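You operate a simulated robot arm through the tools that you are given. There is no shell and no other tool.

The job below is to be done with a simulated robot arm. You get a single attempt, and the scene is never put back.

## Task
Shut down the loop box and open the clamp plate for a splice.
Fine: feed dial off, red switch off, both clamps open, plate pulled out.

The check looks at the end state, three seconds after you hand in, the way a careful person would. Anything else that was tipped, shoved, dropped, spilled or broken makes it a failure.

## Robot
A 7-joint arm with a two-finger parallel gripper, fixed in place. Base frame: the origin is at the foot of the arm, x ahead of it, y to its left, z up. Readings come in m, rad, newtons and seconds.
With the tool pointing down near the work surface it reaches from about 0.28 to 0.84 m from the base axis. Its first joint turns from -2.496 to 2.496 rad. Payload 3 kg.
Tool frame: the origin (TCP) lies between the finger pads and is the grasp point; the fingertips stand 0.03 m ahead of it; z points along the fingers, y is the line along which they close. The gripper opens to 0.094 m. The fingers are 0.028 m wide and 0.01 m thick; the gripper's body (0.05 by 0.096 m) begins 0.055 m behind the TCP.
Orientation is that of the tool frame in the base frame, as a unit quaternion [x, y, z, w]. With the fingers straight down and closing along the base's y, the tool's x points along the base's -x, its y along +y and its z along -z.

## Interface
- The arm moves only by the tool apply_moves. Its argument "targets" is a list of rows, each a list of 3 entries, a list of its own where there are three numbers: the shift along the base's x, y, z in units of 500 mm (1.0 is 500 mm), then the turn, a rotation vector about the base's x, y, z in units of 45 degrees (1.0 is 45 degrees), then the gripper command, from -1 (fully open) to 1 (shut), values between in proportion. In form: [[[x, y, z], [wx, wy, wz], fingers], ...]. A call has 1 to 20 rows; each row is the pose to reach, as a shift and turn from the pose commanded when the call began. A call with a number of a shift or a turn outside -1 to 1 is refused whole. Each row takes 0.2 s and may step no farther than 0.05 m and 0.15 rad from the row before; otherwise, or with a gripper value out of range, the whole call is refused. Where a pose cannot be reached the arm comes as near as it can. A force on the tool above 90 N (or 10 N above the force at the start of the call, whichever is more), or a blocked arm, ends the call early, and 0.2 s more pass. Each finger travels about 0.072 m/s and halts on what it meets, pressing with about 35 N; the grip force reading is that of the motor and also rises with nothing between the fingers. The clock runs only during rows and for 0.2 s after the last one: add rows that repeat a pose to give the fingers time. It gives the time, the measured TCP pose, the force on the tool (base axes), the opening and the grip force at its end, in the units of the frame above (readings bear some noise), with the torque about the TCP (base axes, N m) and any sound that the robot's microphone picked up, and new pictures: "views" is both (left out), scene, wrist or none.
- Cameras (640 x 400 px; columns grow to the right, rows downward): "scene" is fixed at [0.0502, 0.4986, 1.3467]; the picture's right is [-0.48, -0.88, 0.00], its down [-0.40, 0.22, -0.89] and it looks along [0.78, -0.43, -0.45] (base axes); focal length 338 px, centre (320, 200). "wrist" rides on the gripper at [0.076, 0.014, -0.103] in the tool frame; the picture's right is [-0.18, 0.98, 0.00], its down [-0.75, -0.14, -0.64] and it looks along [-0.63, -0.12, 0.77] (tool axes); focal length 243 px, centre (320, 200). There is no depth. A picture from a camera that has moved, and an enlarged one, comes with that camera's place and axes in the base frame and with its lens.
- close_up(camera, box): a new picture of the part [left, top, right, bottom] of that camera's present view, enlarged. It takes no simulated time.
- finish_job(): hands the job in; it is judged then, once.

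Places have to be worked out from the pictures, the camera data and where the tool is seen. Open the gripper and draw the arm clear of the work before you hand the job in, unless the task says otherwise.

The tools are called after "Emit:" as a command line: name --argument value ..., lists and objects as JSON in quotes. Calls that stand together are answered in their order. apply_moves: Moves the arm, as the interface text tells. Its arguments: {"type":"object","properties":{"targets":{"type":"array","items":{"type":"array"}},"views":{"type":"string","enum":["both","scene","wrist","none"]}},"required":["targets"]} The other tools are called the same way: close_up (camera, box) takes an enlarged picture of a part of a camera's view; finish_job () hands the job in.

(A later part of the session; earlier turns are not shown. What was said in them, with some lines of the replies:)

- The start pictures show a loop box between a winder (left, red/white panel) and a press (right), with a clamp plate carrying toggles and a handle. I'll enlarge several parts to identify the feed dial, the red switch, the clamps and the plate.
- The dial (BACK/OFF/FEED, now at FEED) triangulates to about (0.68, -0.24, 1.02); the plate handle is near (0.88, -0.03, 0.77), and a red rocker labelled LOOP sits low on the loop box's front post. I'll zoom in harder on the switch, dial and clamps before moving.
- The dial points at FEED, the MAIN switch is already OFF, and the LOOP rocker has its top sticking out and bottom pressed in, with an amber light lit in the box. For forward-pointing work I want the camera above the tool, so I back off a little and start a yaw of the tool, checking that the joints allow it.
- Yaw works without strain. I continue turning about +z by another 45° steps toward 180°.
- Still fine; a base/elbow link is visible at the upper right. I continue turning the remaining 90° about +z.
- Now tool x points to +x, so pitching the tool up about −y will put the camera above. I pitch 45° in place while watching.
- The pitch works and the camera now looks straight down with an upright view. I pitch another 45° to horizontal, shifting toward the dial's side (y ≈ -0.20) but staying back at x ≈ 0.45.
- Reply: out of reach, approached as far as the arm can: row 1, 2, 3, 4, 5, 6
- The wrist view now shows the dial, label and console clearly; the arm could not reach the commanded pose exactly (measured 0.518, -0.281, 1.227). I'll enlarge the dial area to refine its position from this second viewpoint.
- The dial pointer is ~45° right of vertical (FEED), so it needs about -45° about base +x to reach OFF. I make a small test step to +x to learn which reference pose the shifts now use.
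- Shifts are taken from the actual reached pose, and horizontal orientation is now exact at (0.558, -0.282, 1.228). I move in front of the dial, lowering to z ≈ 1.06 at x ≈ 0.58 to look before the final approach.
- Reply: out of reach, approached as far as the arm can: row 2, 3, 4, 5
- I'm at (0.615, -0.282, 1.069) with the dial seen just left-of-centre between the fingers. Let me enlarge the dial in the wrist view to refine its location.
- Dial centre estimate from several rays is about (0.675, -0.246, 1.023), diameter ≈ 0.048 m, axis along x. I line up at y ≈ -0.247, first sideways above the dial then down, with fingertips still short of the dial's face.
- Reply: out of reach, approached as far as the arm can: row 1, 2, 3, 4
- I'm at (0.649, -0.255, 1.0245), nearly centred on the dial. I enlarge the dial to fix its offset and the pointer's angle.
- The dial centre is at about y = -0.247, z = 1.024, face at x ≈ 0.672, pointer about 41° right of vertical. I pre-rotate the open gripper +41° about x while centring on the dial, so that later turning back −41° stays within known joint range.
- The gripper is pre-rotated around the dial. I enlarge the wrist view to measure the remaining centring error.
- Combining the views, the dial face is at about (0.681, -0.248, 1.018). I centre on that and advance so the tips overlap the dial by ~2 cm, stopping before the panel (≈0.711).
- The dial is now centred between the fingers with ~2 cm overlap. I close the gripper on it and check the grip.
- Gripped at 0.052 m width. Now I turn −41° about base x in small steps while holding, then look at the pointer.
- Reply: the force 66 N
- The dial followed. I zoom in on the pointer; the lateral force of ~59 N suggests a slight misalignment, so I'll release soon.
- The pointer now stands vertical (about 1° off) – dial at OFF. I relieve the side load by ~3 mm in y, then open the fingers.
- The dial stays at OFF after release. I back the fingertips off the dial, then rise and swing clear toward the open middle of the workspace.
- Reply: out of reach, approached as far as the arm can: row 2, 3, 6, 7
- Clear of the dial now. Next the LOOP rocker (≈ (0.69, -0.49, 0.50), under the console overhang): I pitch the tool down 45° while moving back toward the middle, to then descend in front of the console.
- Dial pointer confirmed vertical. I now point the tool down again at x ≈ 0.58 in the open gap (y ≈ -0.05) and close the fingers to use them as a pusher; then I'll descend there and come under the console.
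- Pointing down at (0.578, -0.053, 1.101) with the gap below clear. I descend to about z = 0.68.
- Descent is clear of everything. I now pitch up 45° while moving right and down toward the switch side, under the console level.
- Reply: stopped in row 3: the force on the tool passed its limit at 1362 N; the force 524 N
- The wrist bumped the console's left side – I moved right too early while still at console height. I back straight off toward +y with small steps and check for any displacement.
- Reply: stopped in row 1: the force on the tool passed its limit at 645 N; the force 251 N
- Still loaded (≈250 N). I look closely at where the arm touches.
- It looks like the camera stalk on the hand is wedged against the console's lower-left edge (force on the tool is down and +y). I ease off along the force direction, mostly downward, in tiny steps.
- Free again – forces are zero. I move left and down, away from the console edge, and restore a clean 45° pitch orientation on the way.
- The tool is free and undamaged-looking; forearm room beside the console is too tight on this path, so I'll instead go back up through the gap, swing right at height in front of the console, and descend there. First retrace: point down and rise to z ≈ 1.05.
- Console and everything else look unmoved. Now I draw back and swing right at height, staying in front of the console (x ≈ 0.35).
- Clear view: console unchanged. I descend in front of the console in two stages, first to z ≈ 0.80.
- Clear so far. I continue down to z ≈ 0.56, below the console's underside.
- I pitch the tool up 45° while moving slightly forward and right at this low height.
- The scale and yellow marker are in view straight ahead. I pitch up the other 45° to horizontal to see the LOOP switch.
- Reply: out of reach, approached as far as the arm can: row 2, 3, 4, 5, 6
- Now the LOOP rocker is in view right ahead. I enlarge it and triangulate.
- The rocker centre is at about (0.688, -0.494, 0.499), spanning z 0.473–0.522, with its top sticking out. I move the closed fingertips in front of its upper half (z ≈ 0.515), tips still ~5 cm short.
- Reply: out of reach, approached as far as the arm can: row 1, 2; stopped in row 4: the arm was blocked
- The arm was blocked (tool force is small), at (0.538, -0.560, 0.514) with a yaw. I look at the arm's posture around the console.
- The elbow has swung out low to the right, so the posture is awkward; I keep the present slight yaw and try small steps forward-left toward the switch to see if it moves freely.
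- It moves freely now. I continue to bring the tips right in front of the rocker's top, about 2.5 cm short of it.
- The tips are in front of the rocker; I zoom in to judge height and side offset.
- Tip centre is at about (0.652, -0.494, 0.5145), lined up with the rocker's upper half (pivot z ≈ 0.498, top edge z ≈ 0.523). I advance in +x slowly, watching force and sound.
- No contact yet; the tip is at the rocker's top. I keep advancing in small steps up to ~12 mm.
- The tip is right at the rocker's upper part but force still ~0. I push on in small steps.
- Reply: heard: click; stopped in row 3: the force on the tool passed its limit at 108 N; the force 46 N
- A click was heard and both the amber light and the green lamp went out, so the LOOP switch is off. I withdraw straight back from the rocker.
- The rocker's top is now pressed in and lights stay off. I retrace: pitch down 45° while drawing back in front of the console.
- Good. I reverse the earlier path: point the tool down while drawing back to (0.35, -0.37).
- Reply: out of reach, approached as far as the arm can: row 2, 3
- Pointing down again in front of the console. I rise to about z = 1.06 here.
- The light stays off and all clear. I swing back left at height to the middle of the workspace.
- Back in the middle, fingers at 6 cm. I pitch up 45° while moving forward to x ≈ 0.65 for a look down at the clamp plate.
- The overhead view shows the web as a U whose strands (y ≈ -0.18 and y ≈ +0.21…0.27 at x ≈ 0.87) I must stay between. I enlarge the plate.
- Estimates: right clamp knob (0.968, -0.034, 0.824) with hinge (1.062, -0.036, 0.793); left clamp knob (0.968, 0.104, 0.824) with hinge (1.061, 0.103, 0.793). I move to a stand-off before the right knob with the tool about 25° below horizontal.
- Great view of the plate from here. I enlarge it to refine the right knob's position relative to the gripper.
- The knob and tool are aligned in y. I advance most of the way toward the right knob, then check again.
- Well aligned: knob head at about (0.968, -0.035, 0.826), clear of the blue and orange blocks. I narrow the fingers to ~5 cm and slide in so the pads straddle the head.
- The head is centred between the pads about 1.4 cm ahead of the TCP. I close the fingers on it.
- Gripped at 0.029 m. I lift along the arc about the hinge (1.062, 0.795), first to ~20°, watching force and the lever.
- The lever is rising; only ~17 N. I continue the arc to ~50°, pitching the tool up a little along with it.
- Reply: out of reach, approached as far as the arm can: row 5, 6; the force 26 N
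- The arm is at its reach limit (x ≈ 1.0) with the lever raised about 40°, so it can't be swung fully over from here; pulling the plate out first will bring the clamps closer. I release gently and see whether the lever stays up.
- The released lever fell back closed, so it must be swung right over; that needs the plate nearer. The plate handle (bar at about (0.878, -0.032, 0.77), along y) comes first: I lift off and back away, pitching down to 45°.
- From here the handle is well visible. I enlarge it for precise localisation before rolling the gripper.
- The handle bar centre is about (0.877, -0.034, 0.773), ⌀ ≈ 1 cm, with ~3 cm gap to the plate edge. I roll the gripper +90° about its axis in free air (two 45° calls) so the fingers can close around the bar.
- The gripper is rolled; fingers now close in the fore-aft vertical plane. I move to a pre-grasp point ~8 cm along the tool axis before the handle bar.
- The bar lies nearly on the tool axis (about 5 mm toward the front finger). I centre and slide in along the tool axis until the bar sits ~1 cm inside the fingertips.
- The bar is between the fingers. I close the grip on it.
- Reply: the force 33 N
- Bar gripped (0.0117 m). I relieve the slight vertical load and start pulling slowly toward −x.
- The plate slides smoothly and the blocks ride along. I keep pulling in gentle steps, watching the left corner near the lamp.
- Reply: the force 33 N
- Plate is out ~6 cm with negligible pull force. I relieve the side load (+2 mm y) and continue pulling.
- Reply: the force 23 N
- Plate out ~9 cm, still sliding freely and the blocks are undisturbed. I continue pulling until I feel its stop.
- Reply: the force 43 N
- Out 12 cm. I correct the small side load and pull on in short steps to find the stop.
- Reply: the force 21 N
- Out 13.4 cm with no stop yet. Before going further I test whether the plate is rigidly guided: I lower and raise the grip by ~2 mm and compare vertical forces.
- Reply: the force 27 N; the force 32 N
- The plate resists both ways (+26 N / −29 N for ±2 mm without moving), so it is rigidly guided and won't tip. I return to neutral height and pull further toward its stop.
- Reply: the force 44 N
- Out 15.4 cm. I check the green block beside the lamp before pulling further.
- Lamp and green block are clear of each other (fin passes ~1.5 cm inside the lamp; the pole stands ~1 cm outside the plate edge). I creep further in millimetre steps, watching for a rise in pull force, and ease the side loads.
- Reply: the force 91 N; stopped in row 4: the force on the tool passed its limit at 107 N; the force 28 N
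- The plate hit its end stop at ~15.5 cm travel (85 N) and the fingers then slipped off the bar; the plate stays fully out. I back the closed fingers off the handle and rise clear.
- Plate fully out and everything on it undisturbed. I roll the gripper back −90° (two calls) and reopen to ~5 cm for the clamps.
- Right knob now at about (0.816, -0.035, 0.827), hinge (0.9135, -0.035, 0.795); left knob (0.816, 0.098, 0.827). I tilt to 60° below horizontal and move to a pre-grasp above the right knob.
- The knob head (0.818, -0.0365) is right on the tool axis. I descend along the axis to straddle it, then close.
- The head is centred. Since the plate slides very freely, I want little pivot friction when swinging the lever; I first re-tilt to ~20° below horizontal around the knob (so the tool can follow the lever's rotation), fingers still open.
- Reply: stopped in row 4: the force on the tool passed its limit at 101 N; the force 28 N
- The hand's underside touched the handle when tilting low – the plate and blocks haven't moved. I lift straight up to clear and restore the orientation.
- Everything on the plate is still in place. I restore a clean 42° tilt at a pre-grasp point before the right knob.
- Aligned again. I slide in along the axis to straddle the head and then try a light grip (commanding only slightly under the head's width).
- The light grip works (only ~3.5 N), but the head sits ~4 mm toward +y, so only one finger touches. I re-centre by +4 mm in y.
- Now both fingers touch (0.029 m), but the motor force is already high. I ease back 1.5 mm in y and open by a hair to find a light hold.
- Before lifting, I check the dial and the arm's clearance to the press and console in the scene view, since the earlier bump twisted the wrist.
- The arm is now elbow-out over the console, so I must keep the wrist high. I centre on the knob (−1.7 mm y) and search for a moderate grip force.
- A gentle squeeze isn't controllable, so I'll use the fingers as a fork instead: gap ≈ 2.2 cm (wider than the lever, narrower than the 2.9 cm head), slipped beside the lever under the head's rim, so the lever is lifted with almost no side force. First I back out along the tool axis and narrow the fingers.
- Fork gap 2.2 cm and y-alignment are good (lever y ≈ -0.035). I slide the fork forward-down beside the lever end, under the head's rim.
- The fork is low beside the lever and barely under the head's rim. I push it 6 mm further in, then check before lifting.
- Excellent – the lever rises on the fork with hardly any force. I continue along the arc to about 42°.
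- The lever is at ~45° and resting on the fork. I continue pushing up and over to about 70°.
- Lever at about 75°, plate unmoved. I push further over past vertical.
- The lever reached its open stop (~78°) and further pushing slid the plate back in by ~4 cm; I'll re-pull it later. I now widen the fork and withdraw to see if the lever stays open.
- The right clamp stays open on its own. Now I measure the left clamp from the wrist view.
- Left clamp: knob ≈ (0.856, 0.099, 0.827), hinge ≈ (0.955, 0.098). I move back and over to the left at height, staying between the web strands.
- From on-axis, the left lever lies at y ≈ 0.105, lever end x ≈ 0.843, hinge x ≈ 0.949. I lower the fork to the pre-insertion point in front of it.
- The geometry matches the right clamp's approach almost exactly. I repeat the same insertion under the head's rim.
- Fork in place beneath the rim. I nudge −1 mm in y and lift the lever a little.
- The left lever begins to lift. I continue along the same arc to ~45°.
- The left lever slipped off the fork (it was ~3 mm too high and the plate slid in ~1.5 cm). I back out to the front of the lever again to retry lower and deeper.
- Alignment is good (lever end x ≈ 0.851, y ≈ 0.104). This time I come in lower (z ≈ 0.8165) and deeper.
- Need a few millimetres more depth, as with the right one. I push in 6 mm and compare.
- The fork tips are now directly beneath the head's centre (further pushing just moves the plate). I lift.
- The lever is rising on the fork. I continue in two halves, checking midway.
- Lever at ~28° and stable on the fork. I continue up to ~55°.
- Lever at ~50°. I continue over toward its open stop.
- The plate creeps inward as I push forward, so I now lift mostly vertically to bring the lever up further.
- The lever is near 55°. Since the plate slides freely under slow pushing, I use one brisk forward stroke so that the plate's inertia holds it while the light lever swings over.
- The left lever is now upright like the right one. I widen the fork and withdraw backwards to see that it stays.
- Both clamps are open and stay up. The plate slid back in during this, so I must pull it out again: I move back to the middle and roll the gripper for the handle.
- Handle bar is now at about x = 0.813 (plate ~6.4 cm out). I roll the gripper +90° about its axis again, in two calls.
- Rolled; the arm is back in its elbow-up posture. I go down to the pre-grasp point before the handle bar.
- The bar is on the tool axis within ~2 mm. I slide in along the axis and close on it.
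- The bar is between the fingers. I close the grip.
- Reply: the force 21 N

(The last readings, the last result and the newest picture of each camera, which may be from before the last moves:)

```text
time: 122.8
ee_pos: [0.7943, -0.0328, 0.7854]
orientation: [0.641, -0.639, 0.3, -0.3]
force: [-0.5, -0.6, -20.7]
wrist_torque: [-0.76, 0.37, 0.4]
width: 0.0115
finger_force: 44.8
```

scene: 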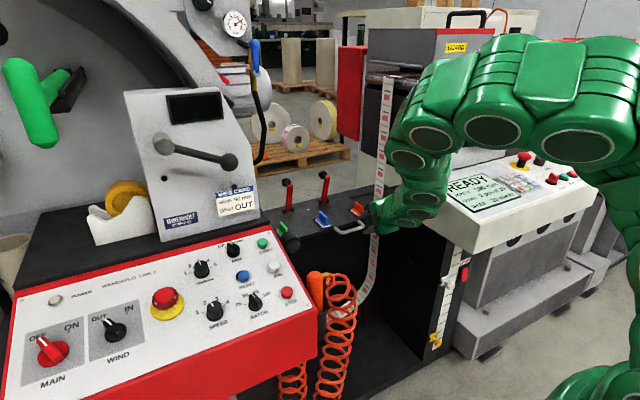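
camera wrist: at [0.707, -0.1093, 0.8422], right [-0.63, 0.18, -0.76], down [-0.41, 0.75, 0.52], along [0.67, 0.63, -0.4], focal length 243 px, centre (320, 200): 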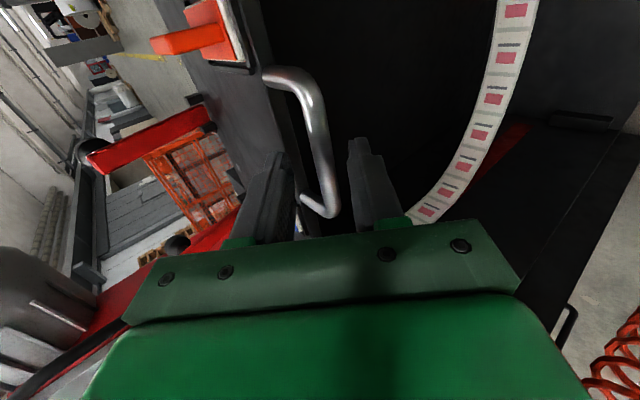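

Gripped (0.0115 m). I pull slowly so the upright levers stay open, first ~7.5 cm.

Emit:
apply_moves --targets '[[[-0.004, 0, -0.002], [0, 0, 0], 1], [[-0.01, 0, -0.002], [0, 0, 0], 1], [[-0.018, 0, -0.002], [0, 0, 0], 1], [[-0.028, 0, -0.002], [0, 0, 0], 1], [[-0.039, 0, -0.002], [0, 0, 0], 1], [[-0.05, 0, -0.002], [0, 0, 0], 1], [[-0.061, 0, -0.002], [0, 0, 0], 1], [[-0.072, 0, -0.002], [0, 0, 0], 1], [[-0.083, 0, -0.002], [0, 0, 0], 1], [[-0.094, 0, -0.002], [0, 0, 0], 1], [[-0.105, 0, -0.002], [0, 0, 0], 1], [[-0.116, 0, -0.002], [0, 0, 0], 1], [[-0.127, 0, -0.002], [0, 0, 0], 1], [[-0.137, 0, -0.002], [0, 0, 0], 1], [[-0.145, 0, -0.002], [0, 0, 0], 1], [[-0.15, 0, -0.002], [0, 0, 0], 1]]' --views "both"

Emit:
close_up --camera "scene" --box '[270, 160, 410, 260]'

```text
time: 126.2
ee_pos: [0.7215, -0.0326, 0.7845]
orientation: [0.64, -0.639, 0.302, -0.302]
force: [1.7, 16.3, 29.2]
wrist_torque: [-0.4, -0.58, 1.01]
width: 0.0117
finger_force: 45.3
camera wrist: at [0.6337, -0.1098, 0.8404], right [-0.62, 0.18, -0.76], down [-0.41, 0.75, 0.52], along [0.67, 0.63, -0.4], focal length 243 px, centre (320, 200)
```

scene: 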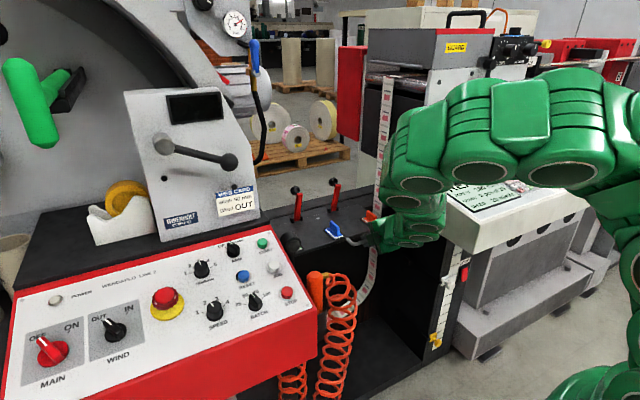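
wrist: 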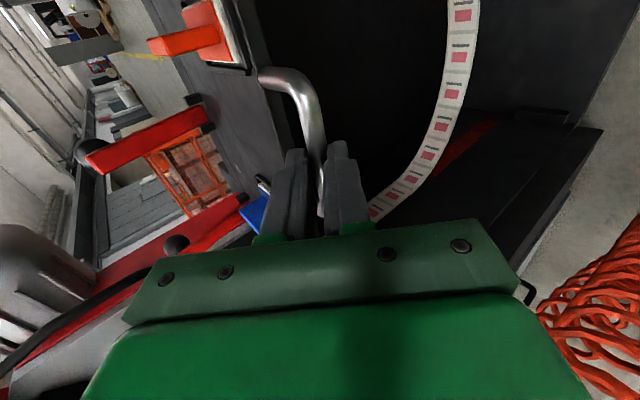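

```text
4.00 times, centred on (340, 210) of scene
camera zoom: at [0.0502, 0.4986, 1.3467], right [-0.48, -0.88, 0.0], down [-0.4, 0.22, -0.89], along [0.78, -0.43, -0.45], focal length 1354 px, centre (240, 160)
```

zoom: 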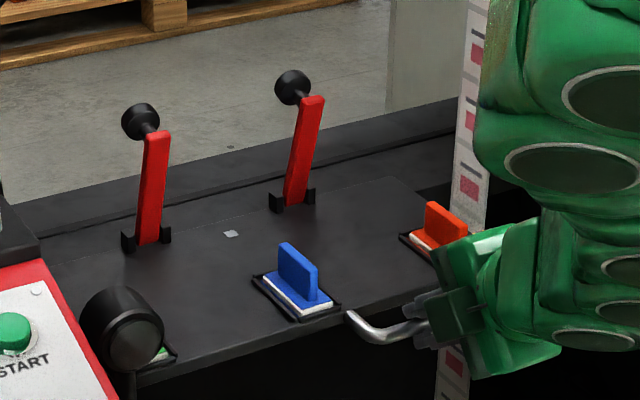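

Both levers stay up. About 1.7 cm remain; I creep toward the stop gently, in ~2 mm steps.

Emit:
apply_moves --targets '[[[-0.003, 0, 0.002], [0, 0, 0], 1], [[-0.007, 0, 0.002], [0, 0, 0], 1], [[-0.011, 0, 0.002], [0, 0, 0], 1], [[-0.015, 0, 0.002], [0, 0, 0], 1], [[-0.019, 0, 0.002], [0, 0, 0], 1], [[-0.023, 0, 0.002], [0, 0, 0], 1], [[-0.026, 0, 0.002], [0, 0, 0], 1]]' --views "none"

Emit:
apply_moves --targets '[[[-0.002, 0, 0], [0, 0, 0], 1], [[-0.004, 0, 0], [0, 0, 0], 1], [[-0.006, 0, 0], [0, 0, 0], 1]]' --views "scene"

```text
time: 127.8
ee_pos: [0.7067, -0.0344, 0.7844]
orientation: [0.641, -0.639, 0.3, -0.301]
force: [-2.6, 27.6, -19.0]
wrist_torque: [0.39, 0.39, 1.53]
width: 0.0118
finger_force: 45.3
```

```text
time: 128.6
ee_pos: [0.7034, -0.0347, 0.7858]
orientation: [0.641, -0.639, 0.301, -0.3]
force: [-3.4, 28.6, -37.1]
wrist_torque: [-0.01, 0.7, 1.07]
width: 0.0114
finger_force: 45.0
```

scene: 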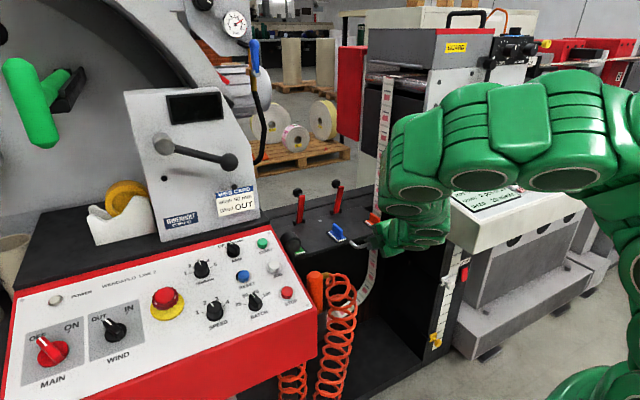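

Nearly there, no stop force yet. I relieve the vertical load and creep a few more millimetres.

Emit:
apply_moves --targets '[[[-0.002, 0, -0.002], [0, 0, 0], 1], [[-0.004, 0.0, -0.003], [0, 0, 0], 1], [[-0.006, 0.0, -0.003], [0, 0, 0], 1]]' --views "none"

Emit:
apply_moves --targets '[[[-0.002, 0, 0], [0, 0, 0], 1], [[-0.004, 0, 0], [0, 0, 0], 1]]' --views "none"

```text
time: 129.4
ee_pos: [0.7033, -0.034, 0.7848]
orientation: [0.64, -0.639, 0.302, -0.303]
force: [0.1, 22.6, -0.2]
wrist_torque: [0.02, -0.01, 1.47]
width: 0.0114
finger_force: 44.5
```

```text
time: 130.0
ee_pos: [0.7002, -0.0343, 0.7856]
orientation: [-0.639, 0.639, -0.302, 0.303]
force: [59.7, 1.5, 6.1]
wrist_torque: [-0.63, -0.9, 0.76]
width: 0.0118
finger_force: 45.0
```

The stop is reached softly (60 N). I relax the pull by ~3 mm, then open the fingers and back out along the tool axis.

Emit:
apply_moves --targets '[[[0.003, 0, 0], [0, 0, 0], 1], [[0.005, 0, 0], [0, 0, 0], 1]]' --views "none"

Emit:
apply_moves --targets '[[[0, 0, 0], [0, 0, 0], 0.6], [[0, 0, 0], [0, 0, 0], 0.3], [[0, 0, 0], [0, 0, 0], 0.2], [[0, 0, 0], [0, 0, 0], 0.2]]' --views "both"

Emit:
close_up --camera "scene" --box '[270, 160, 410, 260]'

```text
time: 130.6
ee_pos: [0.701, -0.0336, 0.7856]
orientation: [0.64, -0.639, 0.301, -0.302]
force: [-2.1, 17.5, 46.5]
wrist_torque: [-0.72, -0.96, 0.57]
width: 0.0116
finger_force: 44.8
```

```text
time: 131.6
ee_pos: [0.7012, -0.0349, 0.783]
orientation: [0.641, -0.639, 0.301, -0.302]
force: [0.6, -0.4, -0.5]
wrist_torque: [0.02, 0.01, 0.01]
width: 0.0375
finger_force: 0.1
camera wrist: at [0.6136, -0.1105, 0.8398], right [-0.63, 0.18, -0.76], down [-0.41, 0.75, 0.52], along [0.67, 0.63, -0.4], focal length 243 px, centre (320, 200)
```

scene: 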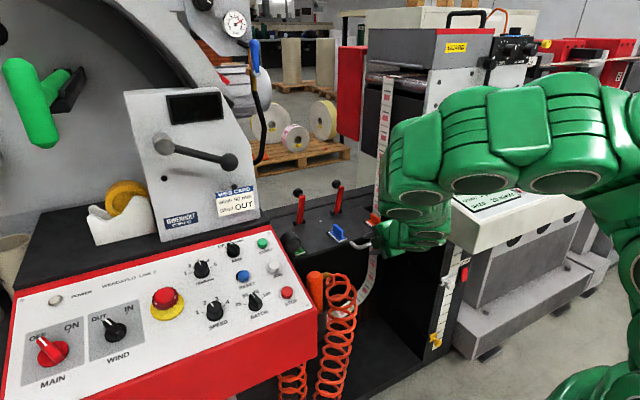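
wrist: 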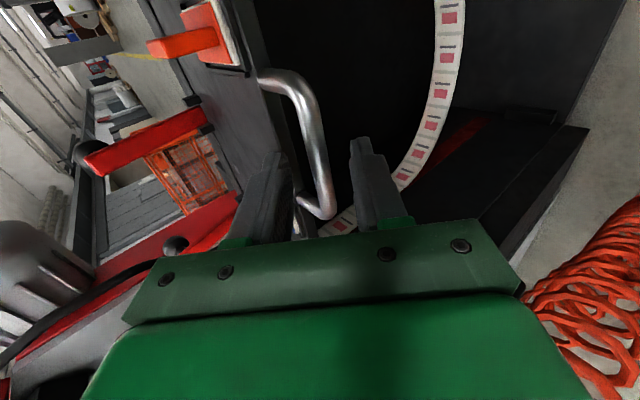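

```text
4.00 times, centred on (340, 210) of scene
camera zoom: at [0.0502, 0.4986, 1.3467], right [-0.48, -0.88, 0.0], down [-0.4, 0.22, -0.89], along [0.78, -0.43, -0.45], focal length 1354 px, centre (240, 160)
```

zoom: 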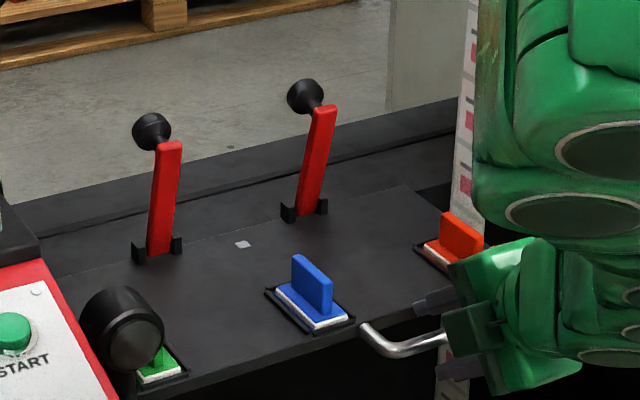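

Plate is fully out and both levers upright. I back the open fingers off the bar and rise clear.

Emit:
apply_moves --targets '[[[-0.023, 0, 0.019], [0, 0, 0], 0.2], [[-0.046, 0, 0.038], [0, 0, 0], 0.2], [[-0.069, 0, 0.057], [0, 0, 0], 0.2], [[-0.069, 0, 0.11], [0, 0, 0], 0.2], [[-0.06, 0, 0.19], [0, 0, 0], 0.2], [[-0.05, 0, 0.27], [0, 0, 0], 0.2], [[-0.04, 0.01, 0.34], [0, 0, 0], 0.0]]' --views "both"

Emit:
close_up --camera "scene" --box '[260, 160, 400, 260]'

```text
time: 133.2
ee_pos: [0.6847, -0.0299, 0.9543]
orientation: [0.64, -0.639, 0.301, -0.302]
force: [0.0, 0.2, 0.3]
wrist_torque: [-0.01, 0.02, -0.03]
width: 0.047
finger_force: 0.1
camera wrist: at [0.5952, -0.1056, 1.0104], right [-0.63, 0.18, -0.76], down [-0.41, 0.75, 0.52], along [0.67, 0.63, -0.4], focal length 243 px, centre (320, 200)
```

scene: 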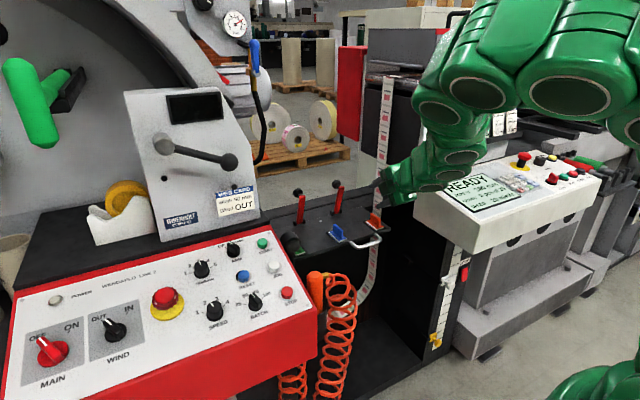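
wrist: 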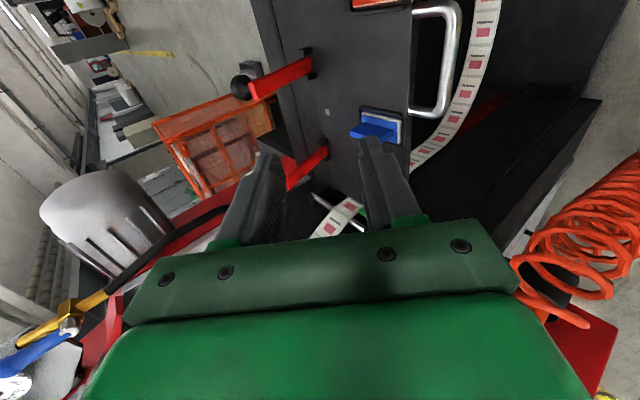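

```text
4.00 times, centred on (330, 210) of scene
camera zoom: at [0.0502, 0.4986, 1.3467], right [-0.48, -0.88, 0.0], down [-0.4, 0.22, -0.89], along [0.78, -0.43, -0.45], focal length 1354 px, centre (280, 160)
```

zoom: 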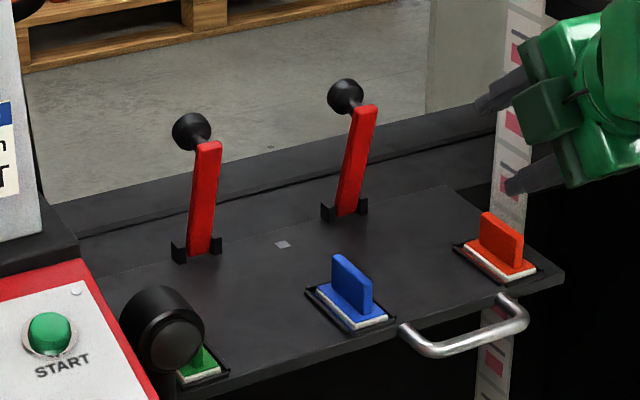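

Plate fully out, clamps both open, blocks in place. I retract the arm further up and away, open the gripper, and then verify the dial, switch and console.

Emit:
apply_moves --targets '[[[-0.02, 0.01, 0.08], [0, 0, 0], -0.2], [[-0.05, 0.02, 0.16], [0, 0, 0], -0.5], [[-0.09, 0.03, 0.24], [0, 0, 0], -0.8], [[-0.13, 0.04, 0.32], [0, 0, 0], -1], [[-0.17, 0.05, 0.38], [0, 0, 0], -1], [[-0.2, 0.06, 0.4], [0, 0, 0], -1]]' --views "both"

Emit:
close_up --camera "scene" --box '[400, 110, 620, 250]'

Emit:
close_up --camera "scene" --box '[400, 240, 500, 320]'

Emit:
close_up --camera "scene" --box '[420, 130, 470, 175]'

```text
time: 134.6
ee_pos: [0.581, 0.0028, 1.1534]
orientation: [0.64, -0.639, 0.301, -0.302]
force: [-0.2, -0.4, 0.3]
wrist_torque: [0.0, 0.02, -0.01]
width: 0.094
finger_force: 0.1
camera wrist: at [0.4929, -0.0733, 1.2095], right [-0.63, 0.18, -0.76], down [-0.41, 0.75, 0.52], along [0.67, 0.63, -0.4], focal length 243 px, centre (320, 200)
```

scene: 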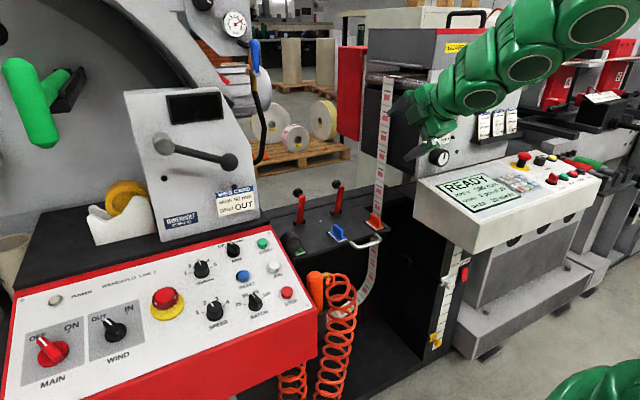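
wrist: 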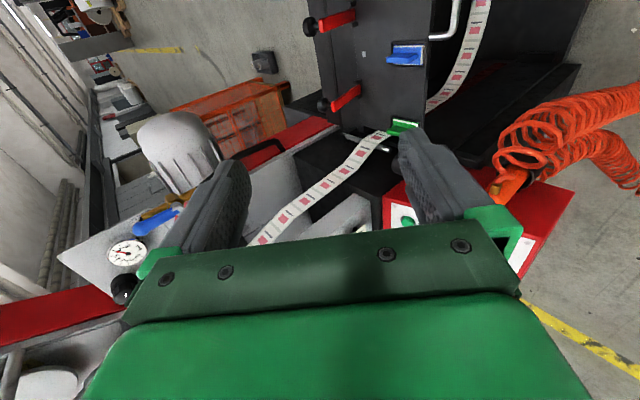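

```text
2.86 times, centred on (510, 180) of scene
camera zoom: at [0.0502, 0.4986, 1.3467], right [-0.48, -0.88, 0.0], down [-0.4, 0.22, -0.89], along [0.78, -0.43, -0.45], focal length 967 px, centre (-223, 257)
```

zoom: 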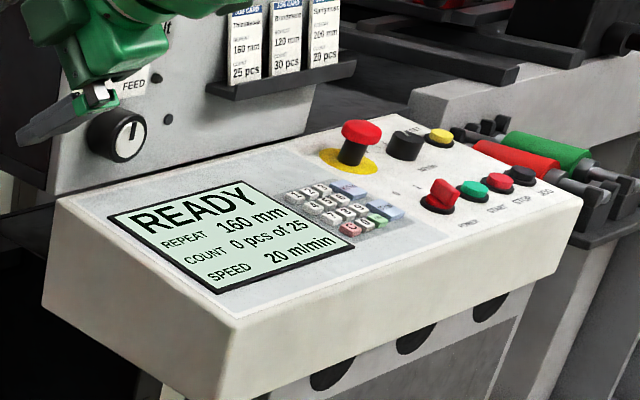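

```text
5.00 times, centred on (450, 280) of scene
camera zoom: at [0.0502, 0.4986, 1.3467], right [-0.48, -0.88, 0.0], down [-0.4, 0.22, -0.89], along [0.78, -0.43, -0.45], focal length 1693 px, centre (-330, -200)
```

zoom: 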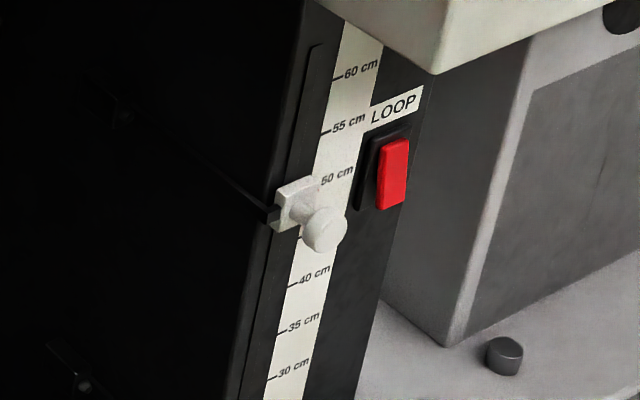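

```text
8.89 times, centred on (445, 152) of scene
camera zoom: at [0.0502, 0.4986, 1.3467], right [-0.48, -0.88, 0.0], down [-0.4, 0.22, -0.89], along [0.78, -0.43, -0.45], focal length 3009 px, centre (-791, 622)
```

zoom: 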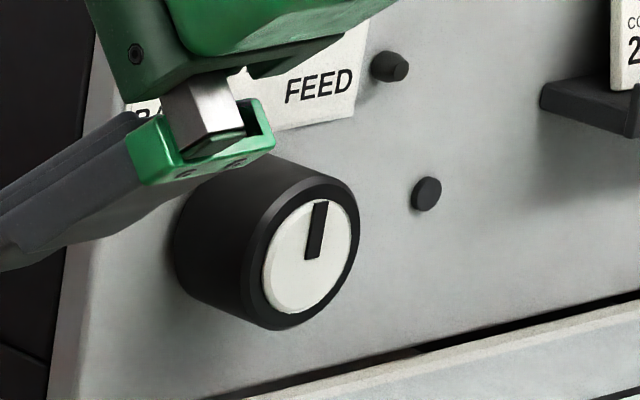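

Dial pointer is vertical (OFF), LOOP rocker is off with its lights out, and the console is unchanged. One last look at the plate and clamps.

Emit:
close_up --camera "scene" --box '[250, 160, 410, 270]'

Emit:
close_up --camera "scene" --box '[340, 60, 480, 320]'

```text
3.64 times, centred on (330, 215) of scene
camera zoom: at [0.0502, 0.4986, 1.3467], right [-0.48, -0.88, 0.0], down [-0.4, 0.22, -0.89], along [0.78, -0.43, -0.45], focal length 1231 px, centre (284, 146)
```

zoom: 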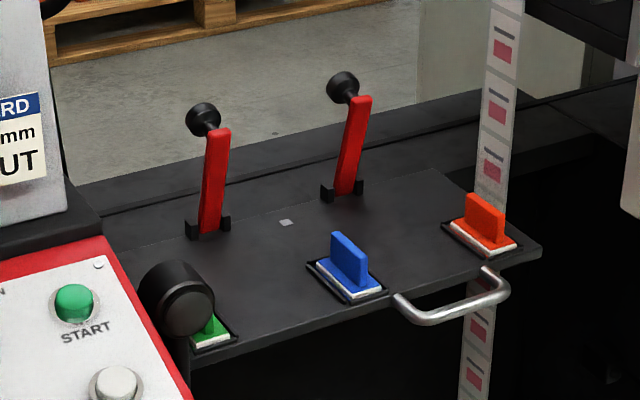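

```text
1.54 times, centred on (410, 190) of scene
camera zoom: at [0.0502, 0.4986, 1.3467], right [-0.48, -0.88, 0.0], down [-0.4, 0.22, -0.89], along [0.78, -0.43, -0.45], focal length 521 px, centre (182, 215)
```

zoom: 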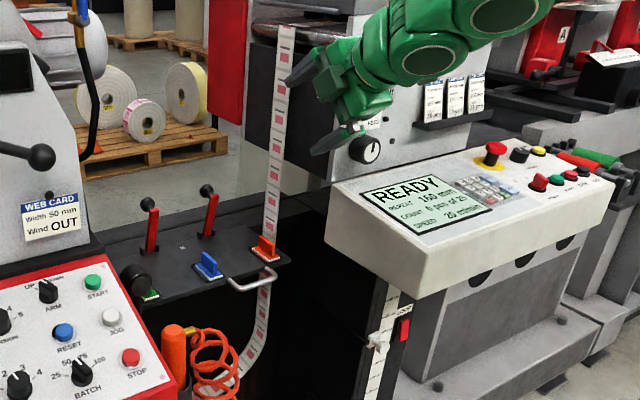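

Everything asked for is in its end state: the dial is at OFF, the LOOP switch is off, both clamps are open and the plate is fully out. Nothing else is displaced, and the gripper is open and clear of the work. I hand the job in.

Emit:
finish_job

```text
The job is handed in.
```

The loop box is shut down and the clamp plate is open for the splice; the job is handed in. The check hasn't reported a result back to me.

| Item | End state |
|---|---|
| Feed dial | At OFF, pointer within about 1° of vertical |
| Red switch | LOOP rocker off; it clicked and both the amber light and the green lamp went out |
| Clamps | Both levers upright and staying up on their own |
| Plate | Pulled out to its end stop, about 15.5 cm |

There were two unplanned contacts. On the way to the LOOP switch the arm struck the press console (the one with the READY screen) hard, peaking at about 1,360 N. While I was working the right clamp, the gripper bumped something near the clamp plate at about 100 N; I didn't pin down what. I saw no movement or damage afterwards at the console, the plate, the coloured blocks on it, or the web.

I took "red switch" to mean the LOOP rocker on the box. MAIN was already off, and I left the press POWER switch at 1.

The plate slides very freely. It crept back in while I was opening the clamps, so I pulled it out to the stop a second time, slowly enough that both levers stayed open.
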